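You operate a simulated robot arm through the tools that you are given. There is no shell and no other tool. Be economical: measure what you need, move in short steps, check, and stop when the job is done.

The job below is to be done with a simulated two-armed robot. You get a single attempt, and the scene is never put back.

Task
Take the purple swab and leave it on the card. Then put the spacer on the yellow-edged bench away on the upkeep bench. Then stack the blue pot from the orange-edged bench on top of the green pot. Then fetch the white mouth cover and set it on the shelf under the yellow-edged bench. Keep to this order. Set down upright: white mouth cover.

Only the result counts: the job must be done as asked and must still hold three seconds after the hand-in. Knocking over, shifting, dropping, spilling or breaking anything else fails it. Lids that push on must go on centred and level and be pressed home; caps that screw on are set level and turned clockwise until they are tight.

Robot
Two 7-joint arms with three-finger grippers on one trunk, on a base that drives. Base frame: it is fixed to the floor where the robot stands at the start and does not move with it; the origin is under the middle of the robot, x ahead of it, y to its left, z up. Units: m, rad, N and s.
The left shoulder is at the start at [0.07, 0.146, 1.112], the right one opposite. With the tool pointing down near the work surface each hand reaches from about 0.3 to 0.68 m from the robot's upright axis, wherever it stands, measured 20 degrees to its own side. Places, roughly: card [3.5, 3.25, 0.75]; pot [5.75, 4.5, 0.75]; purple swab (3x3x10 cm) [0.5, -0.2, 0.9]; shelf under the yellow-edged bench [-1.1, -0.8, 0.3]; spacer [-1, -0.75, 0.75]; upkeep bench [-0.3, -3.7, 0.9]; white mouth cover (13x20x13 cm) [-1.3, 1.7, 1]. Payload 2.2 kg a hand.
Tool frame (each hand has its own): the origin (TCP) lies between the finger pads and is the grasp point; the fingertips stand 0.028 m ahead of it; z points along the fingers, y is the line along which they close. Largest opening 0.102 m; the body of the gripper starts 0.071 m behind the TCP.
Orientation is told as [roll, pitch, yaw] about the base's x, y, z axes, in that order, counted from this pose: with the fingers straight down and closing along the base's y, the tool's x points along the base's -x, its y along +y and its z along -z.

Tools
- The arms move only by the tool move_arm. It takes "left_rows", "right_rows" or both (then of equal length, played together; a hand with none holds still); each is a list of rows, each an object of numbers (a shift or turn left out is 0, a gripper value left out holds the last): "dx", "dy", "dz": the shift along the tool's x, y, z in units of 40 mm (1.0 is 40 mm); "rx", "ry", "rz": the turn, a rotation vector about the tool's x, y, z in units of 5 degrees (1.0 is 5 degrees); "grip": the opening, from 0 (shut) to 1 (fully open). In form: [{"dx": .., "dy": .., "dz": .., "rx": .., "ry": .., "rz": .., "grip": ..}, ...]. A call has 1 to 8 rows; each row shifts and turns the commanded pose from where the row before left it, along the tool's axes as they then stand. A call with a number of a shift or a turn outside -1 to 1 is refused whole. Rows are played at 5 a second. More than 0.05 m and 0.15 rad between two rows, or a gripper value outside its range, and nothing of the call is played. Where a pose cannot be reached the arm comes as near as it can. A force on the tool above 40 N (or 10 N above the force at the start of the call, whichever is more), or a blocked arm, ends the call early, and 0.2 s more pass. The fingers move at their own pace and stop on an object; they squeeze with about 30 N. The grip force told is the motor's: it shows also when the fingers shut on nothing. Time passes only in rows, and 0.2 s behind the last, so rows that do not move let the fingers close. The reply holds the time, the measured pose of the TCP, the force on the tool along the base axes, the opening and the grip force, in the units named above and with some noise, with the torque about the TCP (base axes, N m) and any sound that the robot's microphone picked up, and new pictures: "pictures" is both (left out), scene, wrist or none (wrist: the cameras of the hands that moved).
- Cameras (640 x 400 px; columns grow to the right, rows downward): "scene" is now at [0.1288, -0.0237, 1.3443]; the picture's right is [-0.27, -0.96, 0.00], its down [-0.63, 0.18, -0.76] and it looks along [0.73, -0.20, -0.65] (base axes); focal length 284 px, centre (320, 200). "left" rides on the left gripper at [0.072, 0.038, -0.086] in its tool frame; the picture's right is [-0.47, 0.89, 0.00], its down [-0.60, -0.32, -0.73] and it looks along [-0.65, -0.34, 0.68] (tool axes); focal length 256 px, centre (320, 200). "right" rides on the right gripper at [0.069, 0.044, -0.086] in its tool frame; the picture's right is [-0.53, 0.85, 0.00], its down [-0.58, -0.36, -0.73] and it looks along [-0.62, -0.39, 0.68] (tool axes); focal length 256 px, centre (320, 200). There is no depth. A picture from a camera that has moved, and an enlarged one, comes with that camera's place and axes in the base frame and with its lens. The place of the scene camera against the robot may be out by one fixed shift of up to 0.012 m in any direction.
- slide_trunk(by): slides the trunk up (or, below 0, down) by that many m; the arms and the scene camera ride with it, the base frame stays. It gives what a move gives, with no picture.
- roll_base(legs): drives the robot by 1 to 6 legs, each [ahead, left, turn to the left] in m, m and rad, along the robot's own axes; the way and the turn of a leg run together, so that a leg with both is an arc; at most 1.5 m and 3.142 rad a leg. The arms and the cameras ride along, it lands a little off, and it stops where it bumps. It gives what a move gives, and a new picture of the scene camera.
- head_to(pan, tilt): turns the head with the scene camera to pan (to the left, within 1.501 rad either way) and tilt (down, from -0.506 to 1.204), counted from straight ahead of the robot. It gives what a move gives, and a new picture of the scene camera.
- zoom(camera, box): a new picture of the part [left, top, right, bottom] of that camera's present view, enlarged. The clock stands still meanwhile.
- sign_off(): hands the job in; it is judged then, once.

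Go step by step. Nothing tells you exact positions but the pictures and the camera data: compare them with the known pose of the tool, close in by small moves and look again before you grip or let go. The budget is 165 turns and 260 pictures, counting those below and the enlarged ones. Unless the task says otherwise, let go and move clear before handing in.

The tools are called after "Request:" by a JSON object that holds its "fn" and its "kwargs". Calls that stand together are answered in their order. move_arm: Moves the arms, as the interface text tells. Its arguments: {"type":"object","properties":{"left_rows":{"type":"array"},"right_rows":{"type":"array"},"pictures":{"type":"string","enum":["both","scene","wrist","none"]}},"required":[]} The other tools are called the same way: slide_trunk (by) slides the trunk up or down; roll_base (legs) drives the base; head_to (pan, tilt) turns the head that bears the scene camera; zoom (camera, box) takes an enlarged picture of a part of a camera's view; sign_off () hands the job in.

At the start:

```text
t: 0.0
left_position: [0.5108, 0.0818, 1.1189]
left_ee_rot: [0.001, 0.0, 0.001]
left_ft_force: [-0.2, 0.6, -0.4]
left_ft_torque: [0.01, -0.01, 0.0]
left_finger_gap: 0.1022
left_gripper_force: 0.2
right_position: [0.3536, -0.3198, 1.063]
right_ee_rot: [0.0, 0.0, -0.001]
right_ft_force: [0.9, -0.5, 0.2]
right_ft_torque: [0.0, 0.03, -0.02]
right_finger_gap: 0.1018
right_gripper_force: 0.0
trunk travel left (down, up): [-0.65, 0.29]
robot x, y, heading: [0.0028, 0.0007, 0.002]
head pan, tilt: [-0.274, 0.714]
```

scene: 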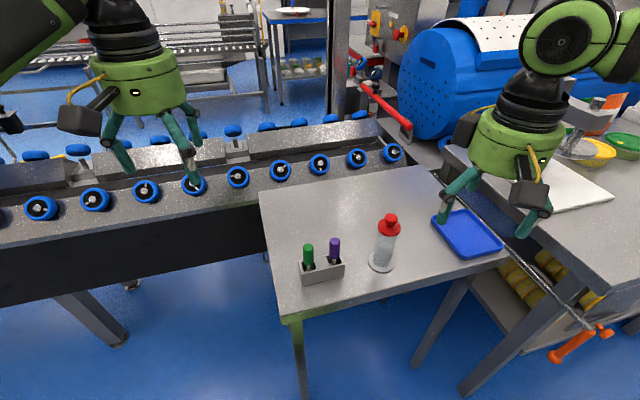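
right: 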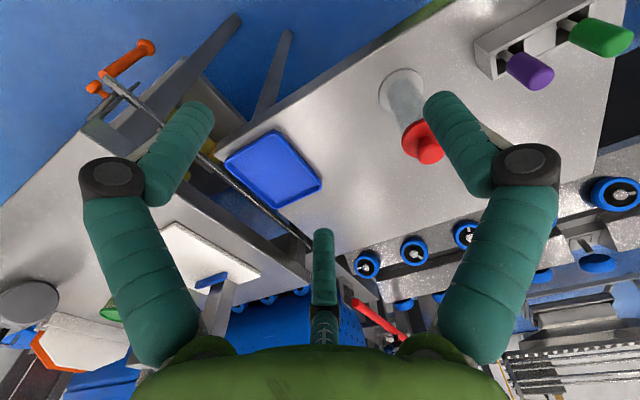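
left: 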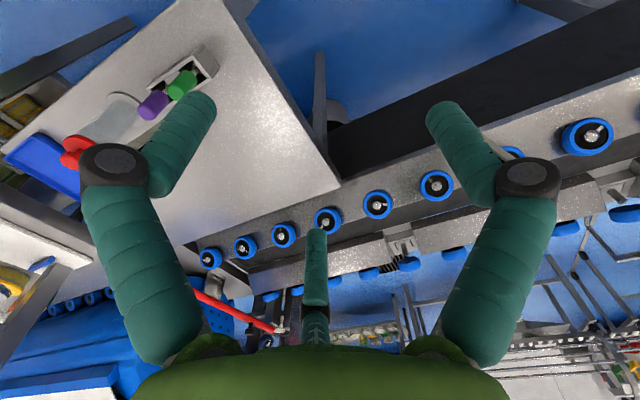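

I see a bench with a rack holding a green and a purple swab, a bottle and a blue tray. I'll zoom in on the rack to locate the purple swab.

Request:
{"fn": "zoom", "kwargs": {"camera": "scene", "box": [260, 190, 420, 290]}}

Request:
{"fn": "zoom", "kwargs": {"camera": "right", "box": [360, 0, 640, 175]}}

```text
4.00 times, centred on (340, 240) of scene
camera zoom: at [0.1288, -0.0237, 1.3443], right [-0.27, -0.96, 0.0], down [-0.63, 0.18, -0.76], along [0.73, -0.2, -0.65], focal length 1135 px, centre (240, 40)
```

zoom: 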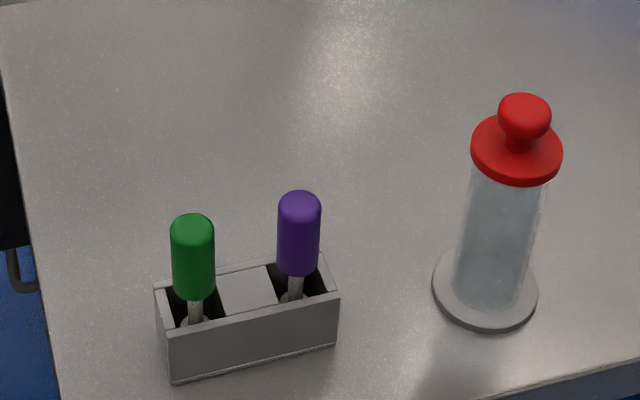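

```text
2.29 times, centred on (500, 88) of right
camera zoom: at [0.2856, -0.2743, 1.149], right [0.53, 0.85, 0.0], down [0.58, -0.36, 0.73], along [0.62, -0.39, -0.68], focal length 585 px, centre (-91, 457)
```

zoom: 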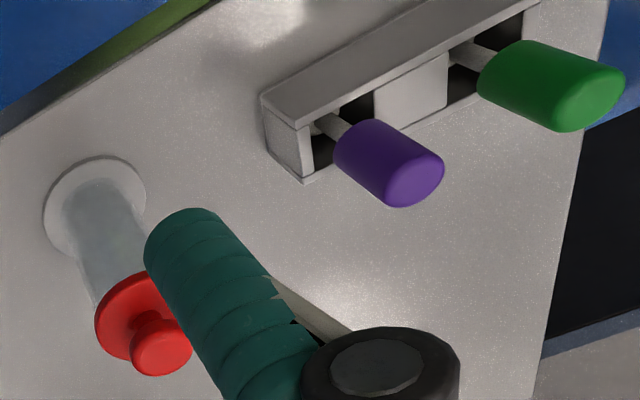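

The purple cap's centre triangulates to about [0.480, -0.150, 0.885], with the green one about 55 mm away in +y. I'll bring the right hand above it, turn the hand so the fingers close along x, and move the left hand aside.

Request:
{"fn": "move_arm", "kwargs": {"right_rows": [{"dx": -0.63, "dy": 0.85}, {"dx": -0.63, "dy": 0.85}, {"dx": -0.63, "dy": 0.85}, {"dx": -0.63, "dy": 0.85}, {"dx": -0.63, "dy": 0.85}, {"rz": -1}, {"rz": -1}, {"rz": -1}], "left_rows": [{"dy": 0.9}, {"dy": 0.9}, {"dy": 0.9}, {"dy": 0.9}, {"dy": 0.9}, {"dy": 0}, {"dy": 0}, {"dy": 0}], "pictures": "none"}}

Request:
{"fn": "move_arm", "kwargs": {"right_rows": [{"rz": -1}, {"rz": -1}, {"rz": -1}, {"rz": -1}, {"rz": -1}, {"rz": -1}, {"rz": -1}, {"rz": -1}], "pictures": "none"}}

Request:
{"fn": "move_arm", "kwargs": {"right_rows": [{"rz": -1}, {"rz": -1}, {"rz": -1}, {"rz": -1}, {"rz": -1}, {"rz": -1}, {"rz": -1}], "pictures": "both"}}

```text
t: 1.8
left_position: [0.5102, 0.2611, 1.117]
left_ee_rot: [0.0, 0.002, 0.002]
left_ft_force: [0.2, -0.4, 0.2]
left_ft_torque: [0.0, 0.03, -0.02]
left_finger_gap: 0.1021
left_gripper_force: 0.1
right_position: [0.4808, -0.1466, 1.0623]
right_ee_rot: [0.002, -0.001, 0.264]
right_ft_force: [-0.2, 1.1, 0.7]
right_ft_torque: [0.01, 0.02, 0.03]
right_finger_gap: 0.1023
right_gripper_force: 0.0
trunk travel left (down, up): [-0.65, 0.29]
robot x, y, heading: [-0.0017, 0.0017, 0.003]
head pan, tilt: [-0.274, 0.714]
```

```text
t: 3.6
left_position: [0.5085, 0.2625, 1.1191]
left_ee_rot: [0.0, -0.001, 0.001]
left_ft_force: [-0.8, -0.4, 0.5]
left_ft_torque: [-0.02, -0.04, -0.03]
left_finger_gap: 0.1022
left_gripper_force: 0.1
right_position: [0.4587, -0.1368, 1.0627]
right_ee_rot: [-0.002, -0.001, 0.961]
right_ft_force: [-0.1, 0.6, -0.9]
right_ft_torque: [0.01, -0.06, 0.02]
right_finger_gap: 0.1019
right_gripper_force: 0.0
right hand out of reach, approached as far as the arm can: row 8
trunk travel left (down, up): [-0.65, 0.29]
robot x, y, heading: [0.0016, 0.0007, 0.001]
head pan, tilt: [-0.274, 0.714]
```

```text
t: 5.2
left_position: [0.5089, 0.2625, 1.1185]
left_ee_rot: [-0.001, 0.002, 0.002]
left_ft_force: [-0.8, -0.1, 0.0]
left_ft_torque: [-0.02, 0.01, -0.03]
left_finger_gap: 0.1019
left_gripper_force: 0.0
right_position: [0.3013, -0.0793, 1.0587]
right_ee_rot: [-0.004, -0.001, 1.568]
right_ft_force: [-0.1, 0.6, 0.0]
right_ft_torque: [-0.03, -0.01, 0.0]
right_finger_gap: 0.1019
right_gripper_force: 0.0
right hand out of reach, approached as far as the arm can: row 1, 2, 3, 4, 5, 6, 7
trunk travel left (down, up): [-0.65, 0.29]
robot x, y, heading: [0.0018, -0.0016, 0.003]
head pan, tilt: [-0.274, 0.714]
camera scene: at [0.1281, -0.0236, 1.3444], right [-0.27, -0.96, 0.0], down [-0.63, 0.18, -0.76], along [0.73, -0.2, -0.65], focal length 284 px, centre (320, 200)
camera right: at [0.2579, -0.1477, 1.144], right [-0.84, 0.54, 0.0], down [0.36, 0.58, 0.73], along [0.39, 0.62, -0.68], focal length 256 px, centre (320, 200)
```

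scene: 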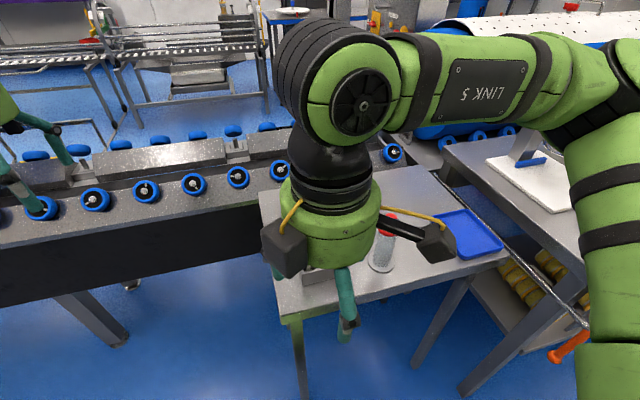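
right: 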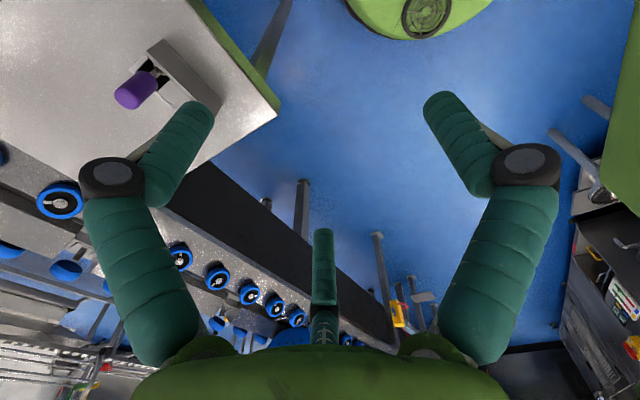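

That turning direction runs the wrist out of reach, so I'll unwind it to about -40 degrees of yaw. That still keeps the fingers clear of the green swab.

Request:
{"fn": "move_arm", "kwargs": {"right_rows": [{"rz": 1}, {"rz": 1}, {"rz": 1}, {"rz": 1}, {"rz": 1}, {"rz": 1}, {"rz": 1}, {"rz": 1}], "pictures": "none"}}

Request:
{"fn": "move_arm", "kwargs": {"right_rows": [{"rz": 1}, {"rz": 1}, {"rz": 1}, {"rz": 1}, {"rz": 1}, {"rz": 1}, {"rz": 1}, {"rz": 1}], "pictures": "none"}}

Request:
{"fn": "move_arm", "kwargs": {"right_rows": [{"rz": 1}, {"rz": 1}, {"rz": 1}, {"rz": 1}, {"rz": 1}, {"rz": 1}, {"rz": 1}, {"rz": 1}], "pictures": "none"}}

Request:
{"fn": "move_arm", "kwargs": {"right_rows": [{"rz": 1}, {"rz": 1}, {"rz": 1}, {"rz": 0}], "pictures": "wrist"}}

```text
t: 7.0
left_position: [0.5102, 0.2614, 1.1176]
left_ee_rot: [-0.001, -0.001, 0.001]
left_ft_force: [0.7, 0.3, -0.5]
left_ft_torque: [0.0, 0.01, 0.03]
left_finger_gap: 0.1018
left_gripper_force: 0.0
right_position: [0.3028, -0.0794, 1.0599]
right_ee_rot: [-0.001, -0.002, 0.872]
right_ft_force: [0.5, 0.1, 0.4]
right_ft_torque: [-0.01, 0.01, -0.01]
right_finger_gap: 0.1022
right_gripper_force: 0.1
trunk travel left (down, up): [-0.65, 0.29]
robot x, y, heading: [-0.0035, 0.0041, -0.004]
head pan, tilt: [-0.274, 0.714]
```

```text
t: 8.8
left_position: [0.5096, 0.2615, 1.1176]
left_ee_rot: [0.0, 0.003, 0.0]
left_ft_force: [-0.8, 0.4, -0.2]
left_ft_torque: [0.01, 0.03, 0.0]
left_finger_gap: 0.102
left_gripper_force: 0.1
right_position: [0.3022, -0.0789, 1.0574]
right_ee_rot: [0.002, 0.0, 0.172]
right_ft_force: [0.3, -0.2, 0.4]
right_ft_torque: [-0.01, 0.04, 0.0]
right_finger_gap: 0.1022
right_gripper_force: 0.0
trunk travel left (down, up): [-0.65, 0.29]
robot x, y, heading: [-0.0013, -0.0065, 0.003]
head pan, tilt: [-0.274, 0.714]
```

```text
t: 10.6
left_position: [0.5092, 0.2613, 1.1181]
left_ee_rot: [0.0, 0.002, 0.002]
left_ft_force: [-0.7, -0.4, 1.1]
left_ft_torque: [0.0, 0.01, 0.01]
left_finger_gap: 0.1019
left_gripper_force: 0.1
right_position: [0.3009, -0.0798, 1.057]
right_ee_rot: [0.0, 0.0, -0.523]
right_ft_force: [0.2, 0.3, 0.1]
right_ft_torque: [-0.03, 0.0, 0.0]
right_finger_gap: 0.102
right_gripper_force: 0.1
trunk travel left (down, up): [-0.65, 0.29]
robot x, y, heading: [-0.0047, -0.0009, 0.004]
head pan, tilt: [-0.274, 0.714]
```

```text
t: 11.6
left_position: [0.5101, 0.2617, 1.1169]
left_ee_rot: [-0.001, -0.001, 0.002]
left_ft_force: [-0.3, 0.4, 0.7]
left_ft_torque: [-0.01, -0.01, -0.03]
left_finger_gap: 0.1018
left_gripper_force: 0.0
right_position: [0.3022, -0.0787, 1.0591]
right_ee_rot: [0.001, -0.001, -0.786]
right_ft_force: [-0.3, -0.1, 0.0]
right_ft_torque: [-0.01, 0.0, 0.03]
right_finger_gap: 0.1021
right_gripper_force: 0.1
trunk travel left (down, up): [-0.65, 0.29]
robot x, y, heading: [-0.0013, 0.0008, -0.002]
head pan, tilt: [-0.274, 0.714]
camera right: at [0.2848, 0.0008, 1.1445], right [0.98, 0.22, 0.0], down [0.15, -0.67, 0.73], along [0.16, -0.71, -0.68], focal length 256 px, centre (320, 200)
```

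right: 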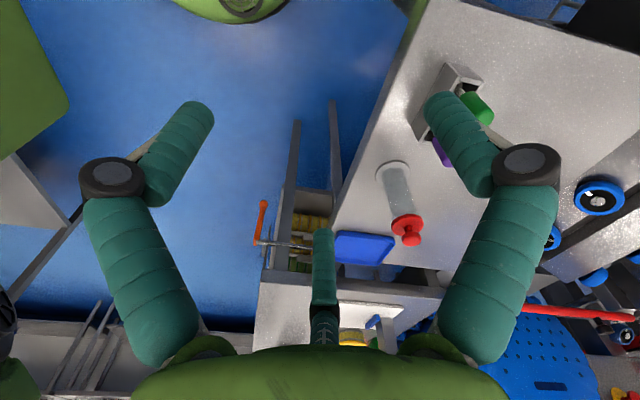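

The yaw is now -45 degrees. Next I'll move over the purple swab and check from above.

Request:
{"fn": "move_arm", "kwargs": {"right_rows": [{"dx": -0.88, "dy": 0.378}, {"dx": -0.88, "dy": 0.378}, {"dx": -0.88, "dy": 0.378}, {"dx": -0.88, "dy": 0.378}, {"dx": -0.88, "dy": 0.378}, {"dz": 0.5}, {"dz": 0.5}], "pictures": "both"}}

```text
t: 13.2
left_position: [0.5091, 0.2615, 1.119]
left_ee_rot: [0.0, 0.0, 0.003]
left_ft_force: [0.3, 0.7, -0.3]
left_ft_torque: [0.0, 0.03, -0.02]
left_finger_gap: 0.1019
left_gripper_force: 0.1
right_position: [0.4802, -0.149, 1.0196]
right_ee_rot: [-0.001, 0.002, -0.784]
right_ft_force: [0.5, -0.4, 0.3]
right_ft_torque: [0.0, -0.01, -0.02]
right_finger_gap: 0.1014
right_gripper_force: 0.2
trunk travel left (down, up): [-0.65, 0.29]
robot x, y, heading: [-0.0032, -0.0008, -0.002]
head pan, tilt: [-0.274, 0.714]
camera scene: at [0.1294, -0.0238, 1.3442], right [-0.27, -0.96, 0.0], down [-0.63, 0.18, -0.76], along [0.73, -0.2, -0.66], focal length 284 px, centre (320, 200)
camera right: at [0.4627, -0.0691, 1.1045], right [0.98, 0.22, 0.0], down [0.15, -0.67, 0.73], along [0.16, -0.71, -0.68], focal length 256 px, centre (320, 200)
```

scene: 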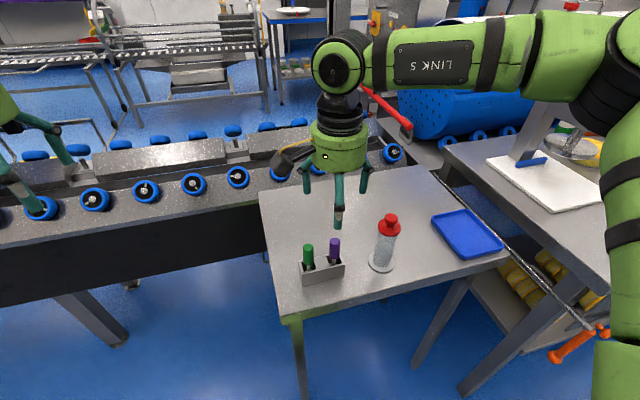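
right: 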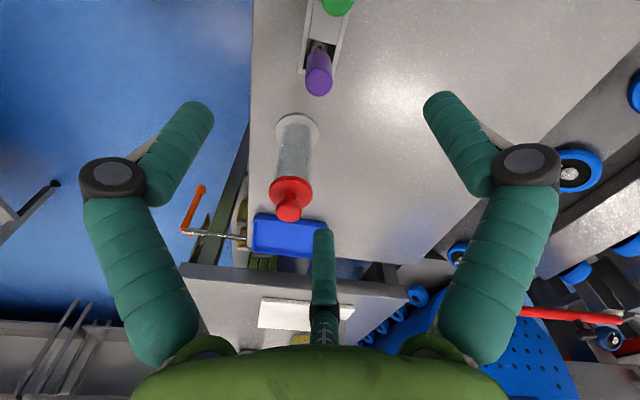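

The cap still fits [0.480, -0.150] in the new wrist view. The bottle stands about 0.10 m to the right, so I'll lower with the fingers partly closed.

Request:
{"fn": "move_arm", "kwargs": {"right_rows": [{"grip": 0.6}, {"dz": 0.8}, {"dz": 0.8}, {"dz": 0.0}], "pictures": "both"}}

```text
t: 14.2
left_position: [0.5098, 0.2608, 1.1182]
left_ee_rot: [0.0, -0.001, 0.0]
left_ft_force: [0.6, -0.5, 0.9]
left_ft_torque: [-0.01, 0.0, 0.0]
left_finger_gap: 0.1018
left_gripper_force: 0.0
right_position: [0.4812, -0.1507, 0.9534]
right_ee_rot: [0.001, 0.0, -0.784]
right_ft_force: [-0.1, -0.2, -0.4]
right_ft_torque: [0.03, -0.01, -0.01]
right_finger_gap: 0.061
right_gripper_force: 0.1
trunk travel left (down, up): [-0.65, 0.29]
robot x, y, heading: [-0.0004, 0.0008, 0.0]
head pan, tilt: [-0.274, 0.714]
camera scene: at [0.1283, -0.0235, 1.3443], right [-0.27, -0.96, 0.0], down [-0.63, 0.18, -0.76], along [0.73, -0.2, -0.65], focal length 284 px, centre (320, 200)
camera right: at [0.4633, -0.0705, 1.0389], right [0.98, 0.22, 0.0], down [0.15, -0.67, 0.73], along [0.16, -0.71, -0.68], focal length 256 px, centre (320, 200)
```

scene: 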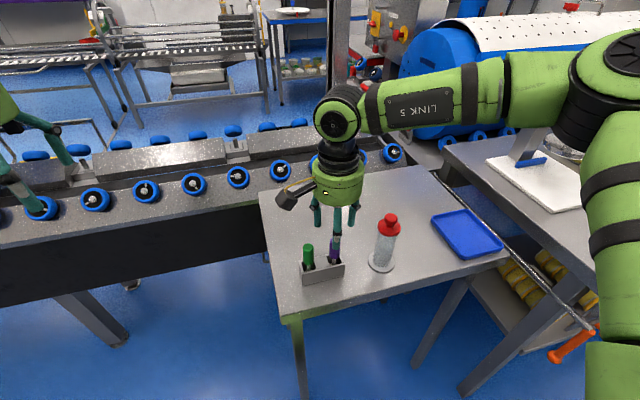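
right: 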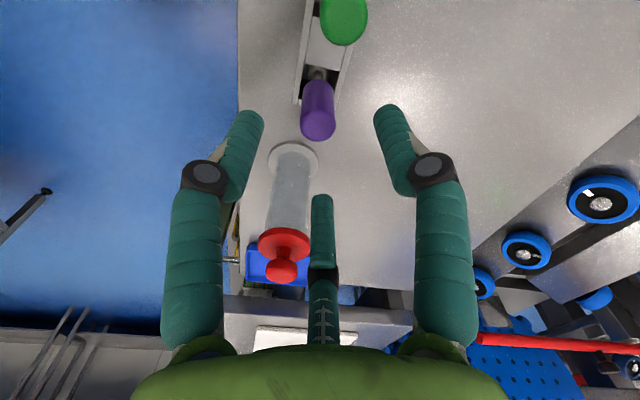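

The bottle's knob is at about y -0.26, z 0.94, so it is clear of the hand. Now I'll go down to grip height and close.

Request:
{"fn": "move_arm", "kwargs": {"right_rows": [{"dz": 0.75}, {"dz": 0.75}, {"dz": 0.0}], "pictures": "wrist"}}

Request:
{"fn": "zoom", "kwargs": {"camera": "scene", "box": [260, 170, 420, 290]}}

```text
t: 15.0
left_position: [0.5093, 0.2608, 1.1179]
left_ee_rot: [-0.001, 0.0, 0.002]
left_ft_force: [0.9, 0.3, 0.0]
left_ft_torque: [-0.02, 0.01, 0.02]
left_finger_gap: 0.1018
left_gripper_force: 0.2
right_position: [0.4801, -0.1498, 0.8945]
right_ee_rot: [0.003, 0.0, -0.785]
right_ft_force: [-0.3, 0.2, -0.3]
right_ft_torque: [0.0, 0.01, 0.01]
right_finger_gap: 0.0611
right_gripper_force: 0.0
trunk travel left (down, up): [-0.65, 0.29]
robot x, y, heading: [0.001, -0.0026, 0.001]
head pan, tilt: [-0.274, 0.714]
camera right: at [0.4621, -0.07, 0.9802], right [0.98, 0.22, 0.0], down [0.15, -0.67, 0.73], along [0.16, -0.71, -0.68], focal length 256 px, centre (320, 200)
```

right: 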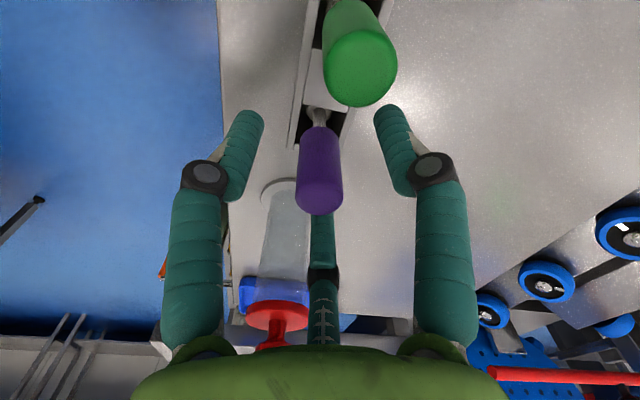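

```text
3.33 times, centred on (340, 230) of scene
camera zoom: at [0.1283, -0.0235, 1.3443], right [-0.27, -0.96, 0.0], down [-0.63, 0.18, -0.76], along [0.73, -0.2, -0.65], focal length 946 px, centre (253, 100)
```

zoom: 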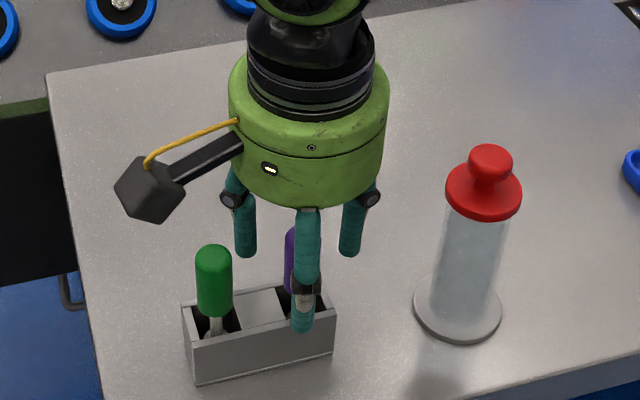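

The cap sits between the fingers, so I'll close and lift a little.

Request:
{"fn": "move_arm", "kwargs": {"right_rows": [{"grip": 0}, {"grip": 0}, {"grip": 0}], "pictures": "none"}}

Request:
{"fn": "move_arm", "kwargs": {"right_rows": [{"dz": -0.5}, {"dz": -0.8}, {"dz": -0.8}, {"dz": -0.8}], "pictures": "both"}}

```text
t: 15.8
left_position: [0.51, 0.2609, 1.1189]
left_ee_rot: [0.0, 0.0, 0.001]
left_ft_force: [0.7, 0.1, 0.1]
left_ft_torque: [-0.01, 0.01, -0.03]
left_finger_gap: 0.1022
left_gripper_force: 0.1
right_position: [0.4792, -0.1496, 0.8942]
right_ee_rot: [0.002, 0.0, -0.785]
right_ft_force: [0.2, -0.2, 1.6]
right_ft_torque: [0.02, -0.01, -0.01]
right_finger_gap: 0.0193
right_gripper_force: 30.2
trunk travel left (down, up): [-0.65, 0.29]
robot x, y, heading: [0.0017, -0.0001, -0.001]
head pan, tilt: [-0.274, 0.714]
```

```text
t: 16.8
left_position: [0.5095, 0.2616, 1.1178]
left_ee_rot: [0.0, 0.0, 0.001]
left_ft_force: [-0.5, 0.6, 0.7]
left_ft_torque: [-0.01, -0.01, -0.01]
left_finger_gap: 0.1022
left_gripper_force: 0.0
right_position: [0.4832, -0.1486, 1.0124]
right_ee_rot: [0.002, -0.001, -0.783]
right_ft_force: [0.2, 1.0, 0.0]
right_ft_torque: [-0.01, 0.02, 0.02]
right_finger_gap: 0.0194
right_gripper_force: 30.1
trunk travel left (down, up): [-0.65, 0.29]
robot x, y, heading: [-0.0007, 0.0005, -0.002]
head pan, tilt: [-0.274, 0.714]
camera scene: at [0.1283, -0.0234, 1.3443], right [-0.27, -0.96, 0.0], down [-0.63, 0.18, -0.76], along [0.73, -0.2, -0.65], focal length 284 px, centre (320, 200)
camera right: at [0.4648, -0.0684, 1.0975], right [0.98, 0.22, 0.0], down [0.15, -0.67, 0.73], along [0.16, -0.71, -0.68], focal length 256 px, centre (320, 200)
```

scene: 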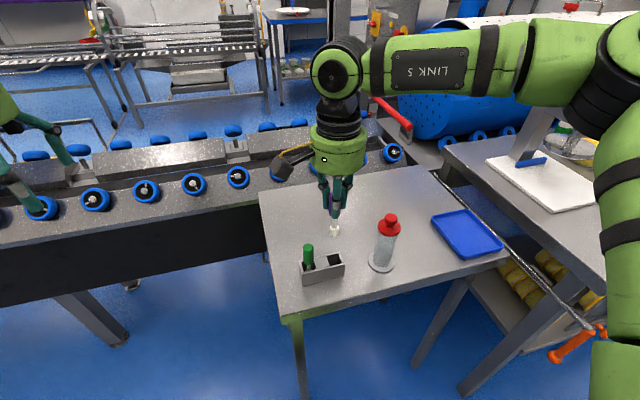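
right: 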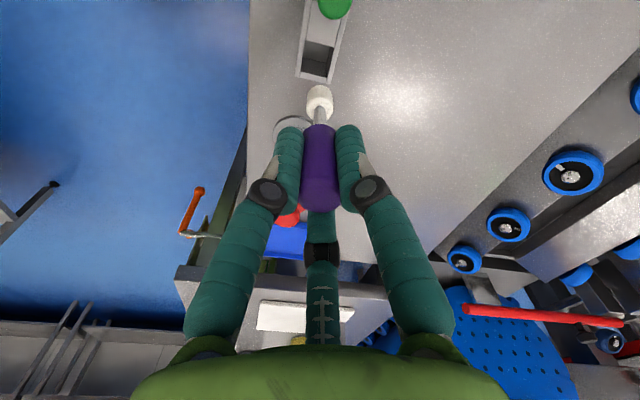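

The swab is out of the rack, showing a white tip below a cap about 19 mm thick. Before driving I'll look around to map the room.

Request:
{"fn": "move_arm", "kwargs": {"right_rows": [{"dz": -1}, {"dz": -1}, {"dz": -1}, {"dx": 0.7, "dy": -0.7}, {"dx": 0.7, "dy": -0.7}], "pictures": "none"}}

Request:
{"fn": "head_to", "kwargs": {"pan": 1.4, "tilt": 0.3}}

Request:
{"fn": "head_to", "kwargs": {"pan": 0.4, "tilt": 0.25}}

Request:
{"fn": "head_to", "kwargs": {"pan": -1.4, "tilt": 0.3}}

```text
t: 18.0
left_position: [0.508, 0.2607, 1.1195]
left_ee_rot: [-0.001, 0.001, 0.002]
left_ft_force: [0.9, 0.1, 0.5]
left_ft_torque: [-0.01, -0.01, -0.01]
left_finger_gap: 0.1021
left_gripper_force: 0.0
right_position: [0.3983, -0.1651, 1.133]
right_ee_rot: [0.001, 0.001, -0.784]
right_ft_force: [-0.6, -0.4, -0.6]
right_ft_torque: [0.02, -0.01, 0.03]
right_finger_gap: 0.0195
right_gripper_force: 30.7
right hand out of reach, approached as far as the arm can: row 3
trunk travel left (down, up): [-0.65, 0.29]
robot x, y, heading: [0.0001, -0.0022, 0.001]
head pan, tilt: [-0.274, 0.714]
```

```text
t: 19.7
left_position: [0.5102, 0.26, 1.1184]
left_ee_rot: [0.0, 0.0, 0.001]
left_ft_force: [-0.1, 0.2, 0.1]
left_ft_torque: [0.01, 0.03, -0.04]
left_finger_gap: 0.1019
left_gripper_force: 0.1
right_position: [0.4003, -0.1664, 1.1335]
right_ee_rot: [-0.001, -0.001, -0.787]
right_ft_force: [-0.1, 0.0, -1.0]
right_ft_torque: [0.0, 0.0, 0.0]
right_finger_gap: 0.0192
right_gripper_force: 30.1
trunk travel left (down, up): [-0.65, 0.29]
robot x, y, heading: [-0.0009, -0.0009, 0.005]
head pan, tilt: [1.4, 0.3]
camera scene: at [0.0636, 0.0912, 1.3816], right [0.99, -0.17, 0.0], down [-0.05, -0.29, -0.96], along [0.16, 0.94, -0.3], focal length 284 px, centre (320, 200)
```

scene: 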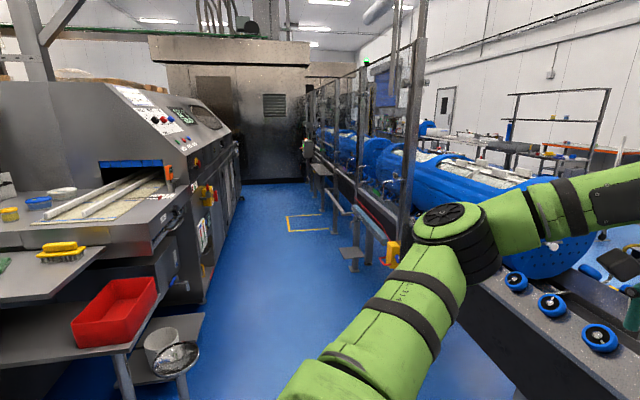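

```text
t: 21.0
left_position: [0.5098, 0.2609, 1.1184]
left_ee_rot: [0.001, 0.001, 0.002]
left_ft_force: [-0.2, -0.1, -0.3]
left_ft_torque: [-0.03, 0.0, 0.0]
left_finger_gap: 0.102
left_gripper_force: 0.1
right_position: [0.4016, -0.1666, 1.1326]
right_ee_rot: [-0.001, 0.001, -0.786]
right_ft_force: [1.0, 0.2, 0.1]
right_ft_torque: [-0.04, 0.01, 0.0]
right_finger_gap: 0.0192
right_gripper_force: 29.9
trunk travel left (down, up): [-0.65, 0.29]
robot x, y, heading: [0.0011, 0.0005, 0.001]
head pan, tilt: [0.4, 0.25]
camera scene: at [0.1336, 0.0356, 1.3863], right [0.39, -0.92, 0.0], down [-0.23, -0.1, -0.97], along [0.89, 0.38, -0.25], focal length 284 px, centre (320, 200)
```

scene: 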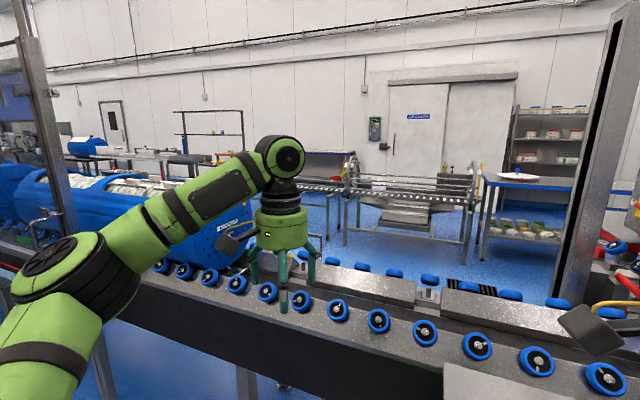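

```text
t: 22.8
left_position: [0.5104, 0.262, 1.1183]
left_ee_rot: [-0.001, 0.001, 0.0]
left_ft_force: [0.0, 0.0, -1.4]
left_ft_torque: [-0.01, -0.03, 0.03]
left_finger_gap: 0.1022
left_gripper_force: 0.1
right_position: [0.4004, -0.1658, 1.1333]
right_ee_rot: [0.0, 0.0, -0.786]
right_ft_force: [0.3, 0.7, -1.4]
right_ft_torque: [-0.04, -0.04, -0.01]
right_finger_gap: 0.0194
right_gripper_force: 29.9
trunk travel left (down, up): [-0.65, 0.29]
robot x, y, heading: [0.0019, -0.0013, 0.004]
head pan, tilt: [-1.4, 0.3]
camera scene: at [0.0636, -0.0928, 1.3816], right [-0.99, -0.17, 0.0], down [-0.05, 0.29, -0.96], along [0.16, -0.94, -0.3], focal length 284 px, centre (320, 200)
```

scene: 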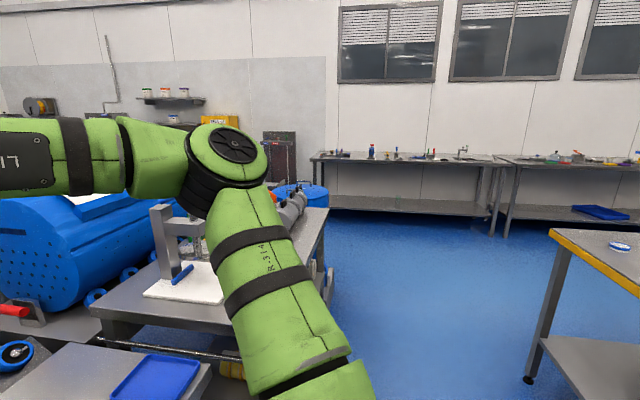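

The conveyor line runs in front along y, with the card bench somewhere beyond it. I'll raise the trunk and look further to find a way around.

Request:
{"fn": "slide_trunk", "kwargs": {"by": 0.28}}

Request:
{"fn": "head_to", "kwargs": {"pan": -0.6, "tilt": 0.3}}

Request:
{"fn": "head_to", "kwargs": {"pan": 0.9, "tilt": 0.3}}

Request:
{"fn": "head_to", "kwargs": {"pan": 0.15, "tilt": 0.3}}

```text
t: 25.6
left_position: [0.5099, 0.2615, 1.3979]
left_ee_rot: [-0.001, 0.002, 0.001]
left_ft_force: [-1.0, 0.4, -0.1]
left_ft_torque: [-0.02, 0.02, -0.01]
left_finger_gap: 0.102
left_gripper_force: 0.1
right_position: [0.3998, -0.1663, 1.4136]
right_ee_rot: [0.0, -0.001, -0.785]
right_ft_force: [0.2, 0.1, -0.3]
right_ft_torque: [0.01, 0.03, 0.0]
right_finger_gap: 0.0191
right_gripper_force: 29.8
trunk travel left (down, up): [-0.93, 0.01]
robot x, y, heading: [0.0018, -0.0032, 0.005]
head pan, tilt: [-1.4, 0.3]
```

```text
t: 26.8
left_position: [0.5106, 0.2606, 1.3979]
left_ee_rot: [0.0, 0.0, 0.001]
left_ft_force: [-0.6, 0.3, 0.1]
left_ft_torque: [-0.02, -0.01, -0.03]
left_finger_gap: 0.102
left_gripper_force: 0.0
right_position: [0.4005, -0.1657, 1.414]
right_ee_rot: [-0.001, 0.0, -0.787]
right_ft_force: [0.0, -0.5, -0.8]
right_ft_torque: [0.01, 0.0, 0.0]
right_finger_gap: 0.0193
right_gripper_force: 29.7
trunk travel left (down, up): [-0.93, 0.01]
robot x, y, heading: [0.0021, 0.002, -0.001]
head pan, tilt: [-0.6, 0.3]
camera scene: at [0.1245, -0.0536, 1.6616], right [-0.57, -0.82, 0.0], down [-0.24, 0.17, -0.96], along [0.79, -0.54, -0.3], focal length 284 px, centre (320, 200)
```

scene: 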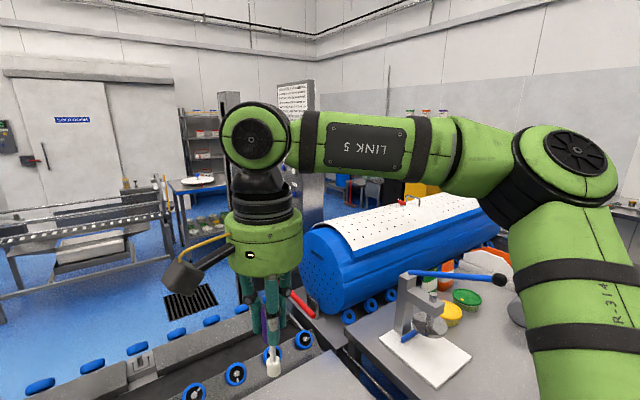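

```text
t: 28.4
left_position: [0.5096, 0.2612, 1.398]
left_ee_rot: [0.001, 0.002, 0.002]
left_ft_force: [-0.5, -1.4, -0.3]
left_ft_torque: [-0.01, 0.01, 0.0]
left_finger_gap: 0.1021
left_gripper_force: 0.0
right_position: [0.4003, -0.1665, 1.4118]
right_ee_rot: [-0.001, -0.001, -0.785]
right_ft_force: [-0.6, -0.3, 0.2]
right_ft_torque: [-0.01, 0.01, -0.03]
right_finger_gap: 0.0192
right_gripper_force: 29.9
trunk travel left (down, up): [-0.93, 0.01]
robot x, y, heading: [0.0028, 0.0023, -0.002]
head pan, tilt: [0.901, 0.3]
camera scene: at [0.1057, 0.0723, 1.6616], right [0.78, -0.62, 0.0], down [-0.18, -0.23, -0.96], along [0.59, 0.75, -0.3], focal length 284 px, centre (320, 200)
```

scene: 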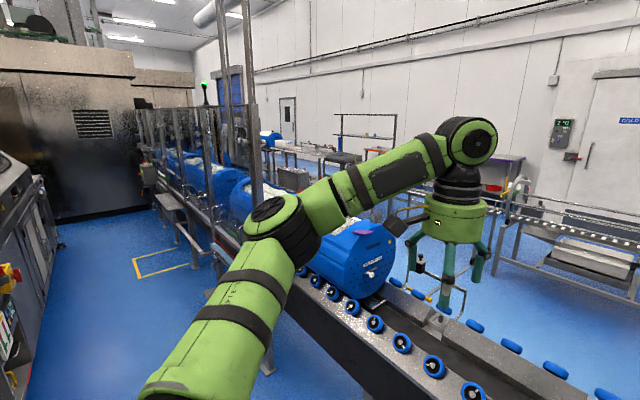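

```text
t: 29.4
left_position: [0.5112, 0.2609, 1.3988]
left_ee_rot: [0.0, 0.001, 0.002]
left_ft_force: [0.9, -0.1, -0.8]
left_ft_torque: [0.03, 0.02, 0.01]
left_finger_gap: 0.1018
left_gripper_force: 0.1
right_position: [0.3996, -0.1654, 1.4133]
right_ee_rot: [0.0, 0.0, -0.785]
right_ft_force: [0.2, 0.0, -0.6]
right_ft_torque: [0.0, 0.0, 0.01]
right_finger_gap: 0.0191
right_gripper_force: 29.6
trunk travel left (down, up): [-0.93, 0.01]
robot x, y, heading: [0.0019, -0.0004, 0.001]
head pan, tilt: [0.15, 0.3]
camera scene: at [0.1398, 0.0133, 1.6616], right [0.15, -0.99, 0.0], down [-0.29, -0.04, -0.96], along [0.94, 0.14, -0.3], focal length 284 px, centre (320, 200)
```

scene: 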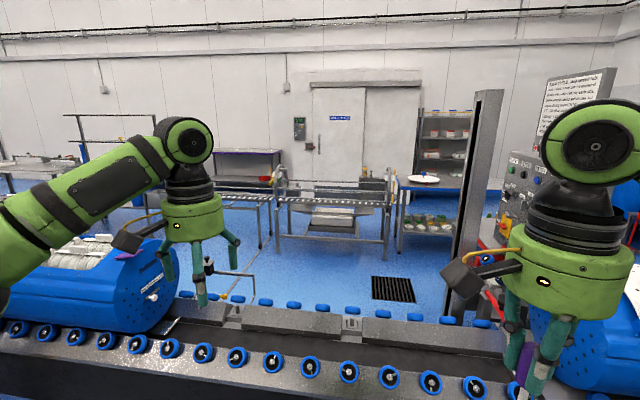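

The line seems to end to the right, around y -2.1, past the blue cylinder. I'll back off into the aisle, turn to face -y and drive down it with the arms raised.

Request:
{"fn": "roll_base", "kwargs": {"legs": [[-0.32, 0, 0], [0, 0, -1.57], [1.3, 0, 0]]}}

Request:
{"fn": "head_to", "kwargs": {"pan": 0.9, "tilt": 0.35}}

```text
t: 41.5
left_position: [-0.1251, -1.8144, 1.3987]
left_ee_rot: [0.0, -0.001, -1.62]
left_ft_force: [0.2, 0.5, 0.4]
left_ft_torque: [-0.04, -0.03, 0.02]
left_finger_gap: 0.1017
left_gripper_force: 0.0
right_position: [-0.5468, -1.6826, 1.4134]
right_ee_rot: [0.002, -0.001, -2.407]
right_ft_force: [0.0, -1.1, -0.2]
right_ft_torque: [-0.02, -0.01, 0.01]
right_finger_gap: 0.0191
right_gripper_force: 30.2
trunk travel left (down, up): [-0.93, 0.01]
robot x, y, heading: [-0.3608, -1.2896, -1.626]
head pan, tilt: [0.15, 0.3]
camera scene: at [-0.3557, -1.4345, 1.6617], right [-1.0, -0.1, 0.0], down [-0.03, 0.29, -0.96], along [0.09, -0.95, -0.29], focal length 284 px, centre (320, 200)
```

scene: 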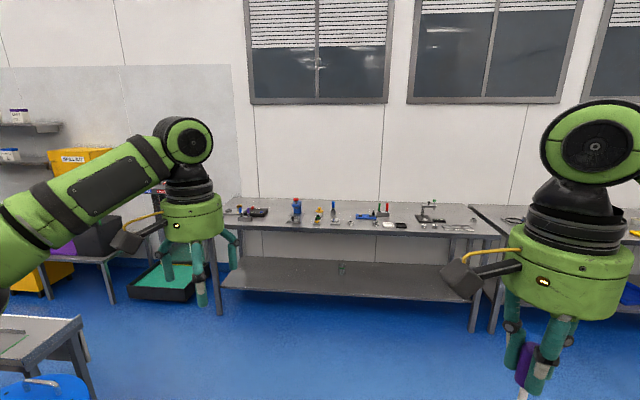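

```text
t: 42.6
left_position: [-0.1255, -1.8156, 1.3983]
left_ee_rot: [0.0, 0.0, -1.622]
left_ft_force: [-0.2, 0.1, 0.4]
left_ft_torque: [-0.04, 0.01, 0.01]
left_finger_gap: 0.1022
left_gripper_force: 0.1
right_position: [-0.5477, -1.6843, 1.4136]
right_ee_rot: [0.001, 0.0, -2.408]
right_ft_force: [-0.2, 1.3, -0.5]
right_ft_torque: [-0.01, -0.02, 0.04]
right_finger_gap: 0.0193
right_gripper_force: 29.9
trunk travel left (down, up): [-0.93, 0.01]
robot x, y, heading: [-0.3615, -1.2953, -1.624]
head pan, tilt: [0.901, 0.351]
camera scene: at [-0.2952, -1.4047, 1.6568], right [-0.66, -0.75, 0.0], down [-0.26, 0.23, -0.94], along [0.7, -0.62, -0.34], focal length 284 px, centre (320, 200)
```

scene: 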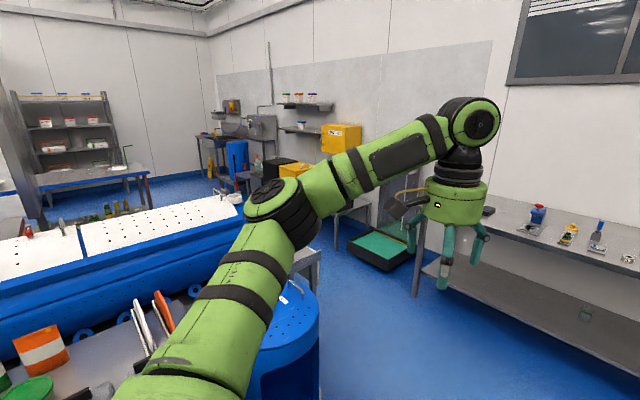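

The upkeep bench is on the far wall, with its front edge near y -3.4, and there is a gap past the drum and cylinder towards +x. I'll drive to y about -2.75, turn towards +x and look.

Request:
{"fn": "roll_base", "kwargs": {"legs": [[1.45, -0.05, 0.0], [0, 0, 1.62]]}}

Request:
{"fn": "head_to", "kwargs": {"pan": 0.35, "tilt": 0.45}}

```text
t: 53.6
left_position: [0.0246, -2.4427, 1.399]
left_ee_rot: [-0.001, -0.001, -0.014]
left_ft_force: [0.0, 0.4, 0.2]
left_ft_torque: [0.02, 0.03, 0.03]
left_finger_gap: 0.102
left_gripper_force: 0.1
right_position: [-0.0906, -2.8694, 1.4136]
right_ee_rot: [0.002, 0.002, -0.799]
right_ft_force: [-0.1, -0.8, -1.6]
right_ft_torque: [0.03, -0.02, -0.04]
right_finger_gap: 0.0192
right_gripper_force: 29.9
trunk travel left (down, up): [-0.93, 0.01]
robot x, y, heading: [-0.4896, -2.6966, -0.014]
head pan, tilt: [0.901, 0.351]
camera scene: at [-0.382, -2.6267, 1.6569], right [0.77, -0.63, 0.0], down [-0.22, -0.27, -0.94], along [0.59, 0.73, -0.34], focal length 284 px, centre (320, 200)
```

scene: 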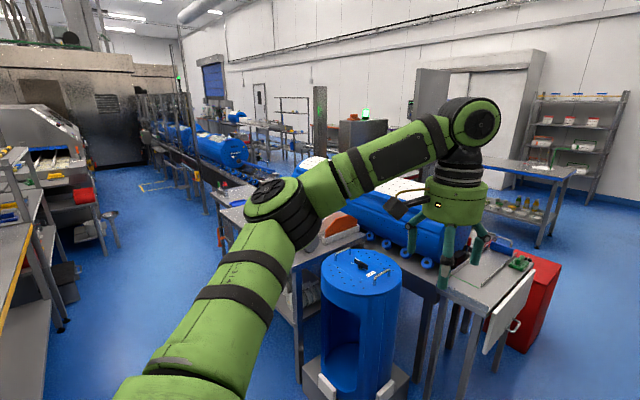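

```text
t: 54.5
left_position: [0.025, -2.4418, 1.3986]
left_ee_rot: [0.0, 0.001, -0.012]
left_ft_force: [0.6, -0.1, 0.2]
left_ft_torque: [0.01, -0.02, 0.02]
left_finger_gap: 0.102
left_gripper_force: 0.1
right_position: [-0.0904, -2.8683, 1.4134]
right_ee_rot: [-0.001, 0.001, -0.8]
right_ft_force: [0.2, -0.4, 0.0]
right_ft_torque: [-0.02, 0.0, 0.0]
right_finger_gap: 0.019
right_gripper_force: 30.0
trunk travel left (down, up): [-0.93, 0.01]
robot x, y, heading: [-0.4834, -2.6927, -0.011]
head pan, tilt: [0.351, 0.45]
camera scene: at [-0.3542, -2.6676, 1.6477], right [0.33, -0.94, 0.0], down [-0.41, -0.14, -0.9], along [0.85, 0.3, -0.44], focal length 284 px, centre (320, 200)
```

scene: 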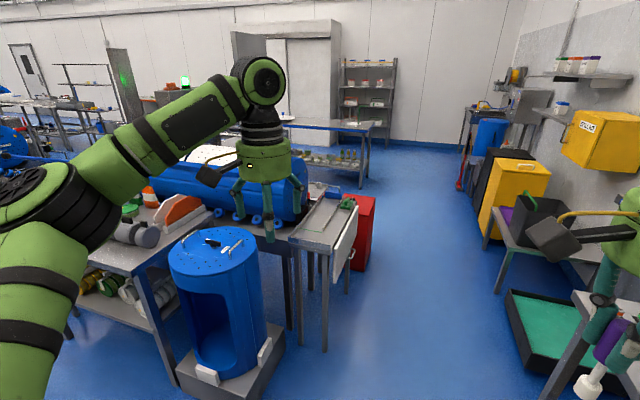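

The passage between the red cabinet (y -2.4) and the floor tray (y -3.4) is clear. I'll drive along y -2.9 to x about 2.6, then turn to +y.

Request:
{"fn": "roll_base", "kwargs": {"legs": [[0, -0.2, 0.011], [1.5, 0, 0], [1.5, 0, 0], [0, 0, 1.57]]}}

Request:
{"fn": "head_to", "kwargs": {"pan": 0.0, "tilt": 0.4}}

```text
t: 73.6
left_position: [2.2284, -2.4332, 1.3974]
left_ee_rot: [0.0, 0.0, 1.491]
left_ft_force: [-0.8, -0.7, 0.7]
left_ft_torque: [0.01, 0.0, 0.0]
left_finger_gap: 0.1021
left_gripper_force: 0.1
right_position: [2.6468, -2.576, 1.4129]
right_ee_rot: [0.0, 0.001, 0.707]
right_ft_force: [-0.1, -0.5, 0.7]
right_ft_torque: [0.0, 0.01, 0.03]
right_finger_gap: 0.0193
right_gripper_force: 29.3
trunk travel left (down, up): [-0.93, 0.01]
robot x, y, heading: [2.4464, -2.9622, 1.492]
head pan, tilt: [0.351, 0.45]
camera scene: at [2.4255, -2.8246, 1.6476], right [0.96, 0.27, 0.0], down [0.12, -0.42, -0.9], along [-0.24, 0.87, -0.44], focal length 284 px, centre (320, 200)
```

scene: 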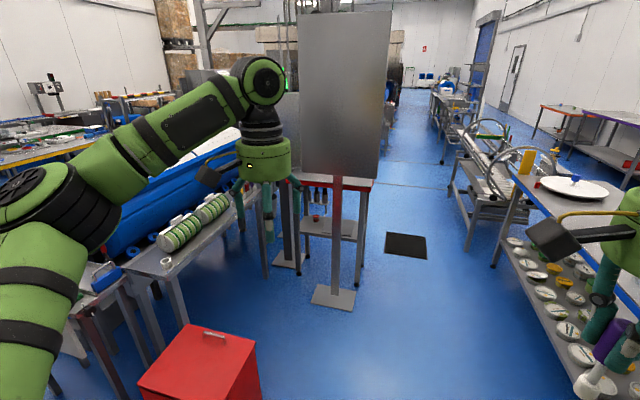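

```text
t: 74.4
left_position: [2.2282, -2.434, 1.3974]
left_ee_rot: [0.001, 0.0, 1.494]
left_ft_force: [0.7, 0.6, 0.6]
left_ft_torque: [0.0, -0.01, -0.01]
left_finger_gap: 0.1022
left_gripper_force: 0.1
right_position: [2.6448, -2.5765, 1.4129]
right_ee_rot: [0.0, 0.001, 0.707]
right_ft_force: [0.1, -0.8, -1.0]
right_ft_torque: [0.01, 0.02, -0.03]
right_finger_gap: 0.0192
right_gripper_force: 29.6
trunk travel left (down, up): [-0.93, 0.01]
robot x, y, heading: [2.4459, -2.9603, 1.484]
head pan, tilt: [0.0, 0.4]
camera scene: at [2.4567, -2.8209, 1.6523], right [1.0, -0.08, 0.0], down [-0.03, -0.39, -0.92], along [0.07, 0.92, -0.39], focal length 284 px, centre (320, 200)
```

scene: 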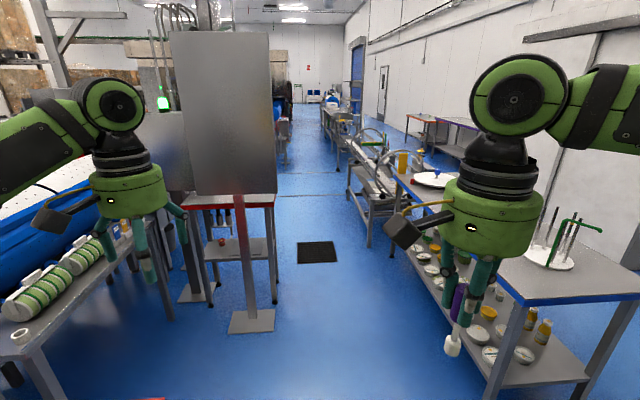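

The aisle lies between the board stand (x 2.25) and the side tables (x 3.3). I'll straighten up, shift to x about 2.83 and go up the aisle.

Request:
{"fn": "roll_base", "kwargs": {"legs": [[0, -0.38, 0.087], [1.5, 0, 0], [1.2, 0, 0]]}}

Request:
{"fn": "head_to", "kwargs": {"pan": -0.2, "tilt": 0.3}}

```text
t: 89.6
left_position: [2.6178, 0.2273, 1.3989]
left_ee_rot: [0.001, 0.002, 1.536]
left_ft_force: [0.8, 1.1, -0.5]
left_ft_torque: [-0.02, 0.02, 0.02]
left_finger_gap: 0.1022
left_gripper_force: 0.0
right_position: [3.0416, 0.1017, 1.4132]
right_ee_rot: [0.0, 0.002, 0.752]
right_ft_force: [-0.7, -0.4, -0.6]
right_ft_torque: [0.0, -0.02, -0.04]
right_finger_gap: 0.0194
right_gripper_force: 30.2
trunk travel left (down, up): [-0.93, 0.01]
robot x, y, heading: [2.8636, -0.2991, 1.531]
head pan, tilt: [0.0, 0.4]
stopped in leg 3: the robot was blocked; the commanded pose is now the measured one
camera scene: at [2.8632, -0.1504, 1.6521], right [1.0, -0.04, 0.0], down [-0.01, -0.39, -0.92], along [0.03, 0.92, -0.39], focal length 284 px, centre (320, 200)
```

scene: 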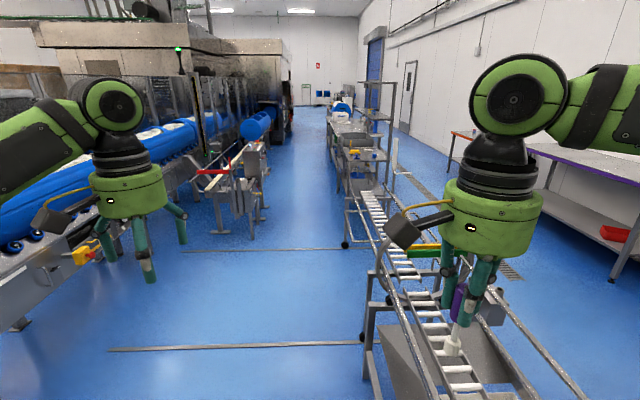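

```text
t: 90.3
left_position: [2.6177, 0.2242, 1.3974]
left_ee_rot: [0.0, 0.002, 1.537]
left_ft_force: [0.7, -0.7, -0.8]
left_ft_torque: [-0.04, 0.0, 0.01]
left_finger_gap: 0.102
left_gripper_force: 0.0
right_position: [3.0405, 0.1013, 1.4126]
right_ee_rot: [0.001, 0.001, 0.75]
right_ft_force: [-1.2, 0.1, 0.0]
right_ft_torque: [-0.01, 0.01, -0.06]
right_finger_gap: 0.019
right_gripper_force: 30.2
trunk travel left (down, up): [-0.93, 0.01]
robot x, y, heading: [2.8588, -0.2953, 1.534]
head pan, tilt: [-0.201, 0.3]
camera scene: at [2.8816, -0.1531, 1.6615], right [0.97, -0.23, 0.0], down [-0.07, -0.29, -0.95], along [0.22, 0.93, -0.3], focal length 284 px, centre (320, 200)
```

scene: 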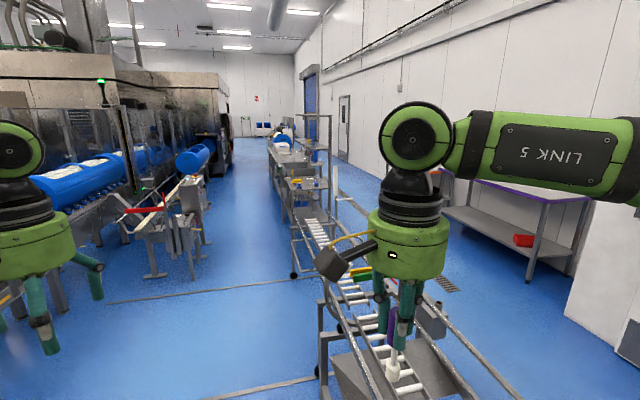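

The base touched something, most likely the side table. I'll back off, shift left to x about 2.58 and carry on to y about 2.2.

Request:
{"fn": "roll_base", "kwargs": {"legs": [[-0.08, 0, 0], [0, 0.29, 0.037], [1.5, 0, 0], [0.9, 0, 0]]}}

Request:
{"fn": "head_to", "kwargs": {"pan": -0.7, "tilt": 0.5}}

```text
t: 104.4
left_position: [2.3094, 2.5525, 1.3991]
left_ee_rot: [0.001, -0.001, 1.582]
left_ft_force: [0.1, -0.1, -0.2]
left_ft_torque: [0.04, 0.0, 0.01]
left_finger_gap: 0.102
left_gripper_force: 0.1
right_position: [2.7385, 2.4471, 1.4135]
right_ee_rot: [0.001, 0.001, 0.796]
right_ft_force: [0.1, -0.5, -0.2]
right_ft_torque: [0.05, 0.0, -0.01]
right_finger_gap: 0.0189
right_gripper_force: 29.9
trunk travel left (down, up): [-0.93, 0.01]
robot x, y, heading: [2.5771, 2.0459, 1.58]
head pan, tilt: [-0.201, 0.3]
camera scene: at [2.5902, 2.1859, 1.6618], right [0.98, -0.19, 0.0], down [-0.06, -0.29, -0.96], along [0.18, 0.94, -0.29], focal length 284 px, centre (320, 200)
```

scene: 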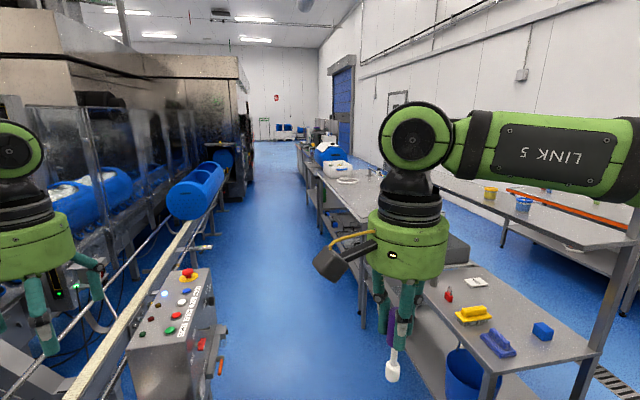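

```text
t: 105.3
left_position: [2.3086, 2.5549, 1.3983]
left_ee_rot: [-0.001, 0.001, 1.582]
left_ft_force: [-0.3, 0.2, -0.3]
left_ft_torque: [0.0, 0.02, -0.02]
left_finger_gap: 0.1022
left_gripper_force: 0.0
right_position: [2.738, 2.4496, 1.4137]
right_ee_rot: [0.0, 0.002, 0.796]
right_ft_force: [0.3, -0.1, 0.0]
right_ft_torque: [-0.03, 0.0, 0.03]
right_finger_gap: 0.0188
right_gripper_force: 30.4
trunk travel left (down, up): [-0.93, 0.01]
robot x, y, heading: [2.5739, 2.0444, 1.577]
head pan, tilt: [-0.7, 0.499]
camera scene: at [2.6303, 2.1668, 1.6432], right [0.77, -0.64, 0.0], down [-0.3, -0.37, -0.88], along [0.56, 0.68, -0.48], focal length 284 px, centre (320, 200)
```

scene: 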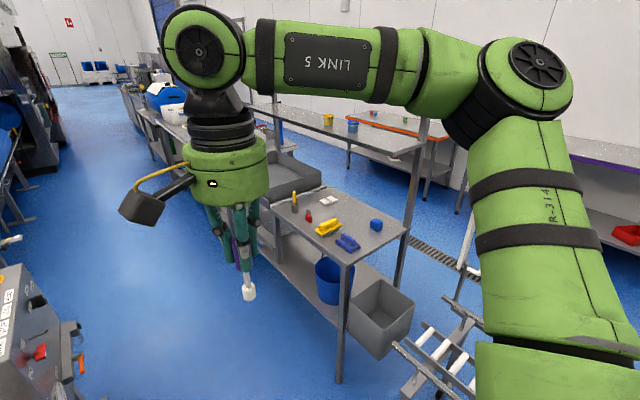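

I see a small table with brushes, a blue cube and what looks like a white card. Zooming in.

Request:
{"fn": "zoom", "kwargs": {"camera": "scene", "box": [270, 170, 430, 270]}}

```text
4.00 times, centred on (350, 220) of scene
camera zoom: at [2.6303, 2.1668, 1.6432], right [0.77, -0.64, 0.0], down [-0.3, -0.37, -0.88], along [0.56, 0.68, -0.48], focal length 1135 px, centre (200, 120)
```

zoom: 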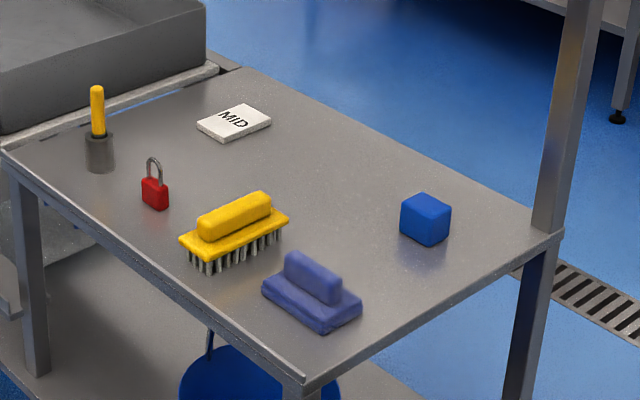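

The card ("MID") is at about [3.64, 3.31, 0.81], in the far left corner of the table. I'll check the swab's shape in hand, to choose between standing it and laying it.

Request:
{"fn": "zoom", "kwargs": {"camera": "right", "box": [240, 60, 400, 220]}}

Request:
{"fn": "zoom", "kwargs": {"camera": "scene", "box": [170, 180, 330, 310]}}

```text
2.50 times, centred on (320, 140) of right
camera zoom: at [2.6586, 2.4313, 1.4988], right [-0.23, 0.97, 0.0], down [0.66, 0.16, 0.73], along [0.71, 0.17, -0.68], focal length 640 px, centre (320, 350)
```

zoom: 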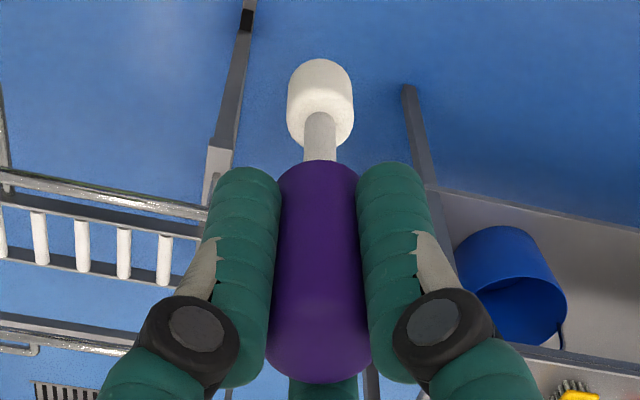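

```text
3.08 times, centred on (250, 245) of scene
camera zoom: at [2.6303, 2.1668, 1.6432], right [0.77, -0.64, 0.0], down [-0.3, -0.37, -0.88], along [0.56, 0.68, -0.48], focal length 873 px, centre (535, 62)
```

zoom: 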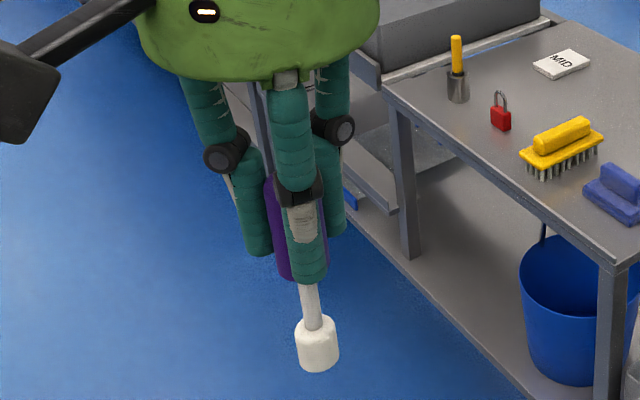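

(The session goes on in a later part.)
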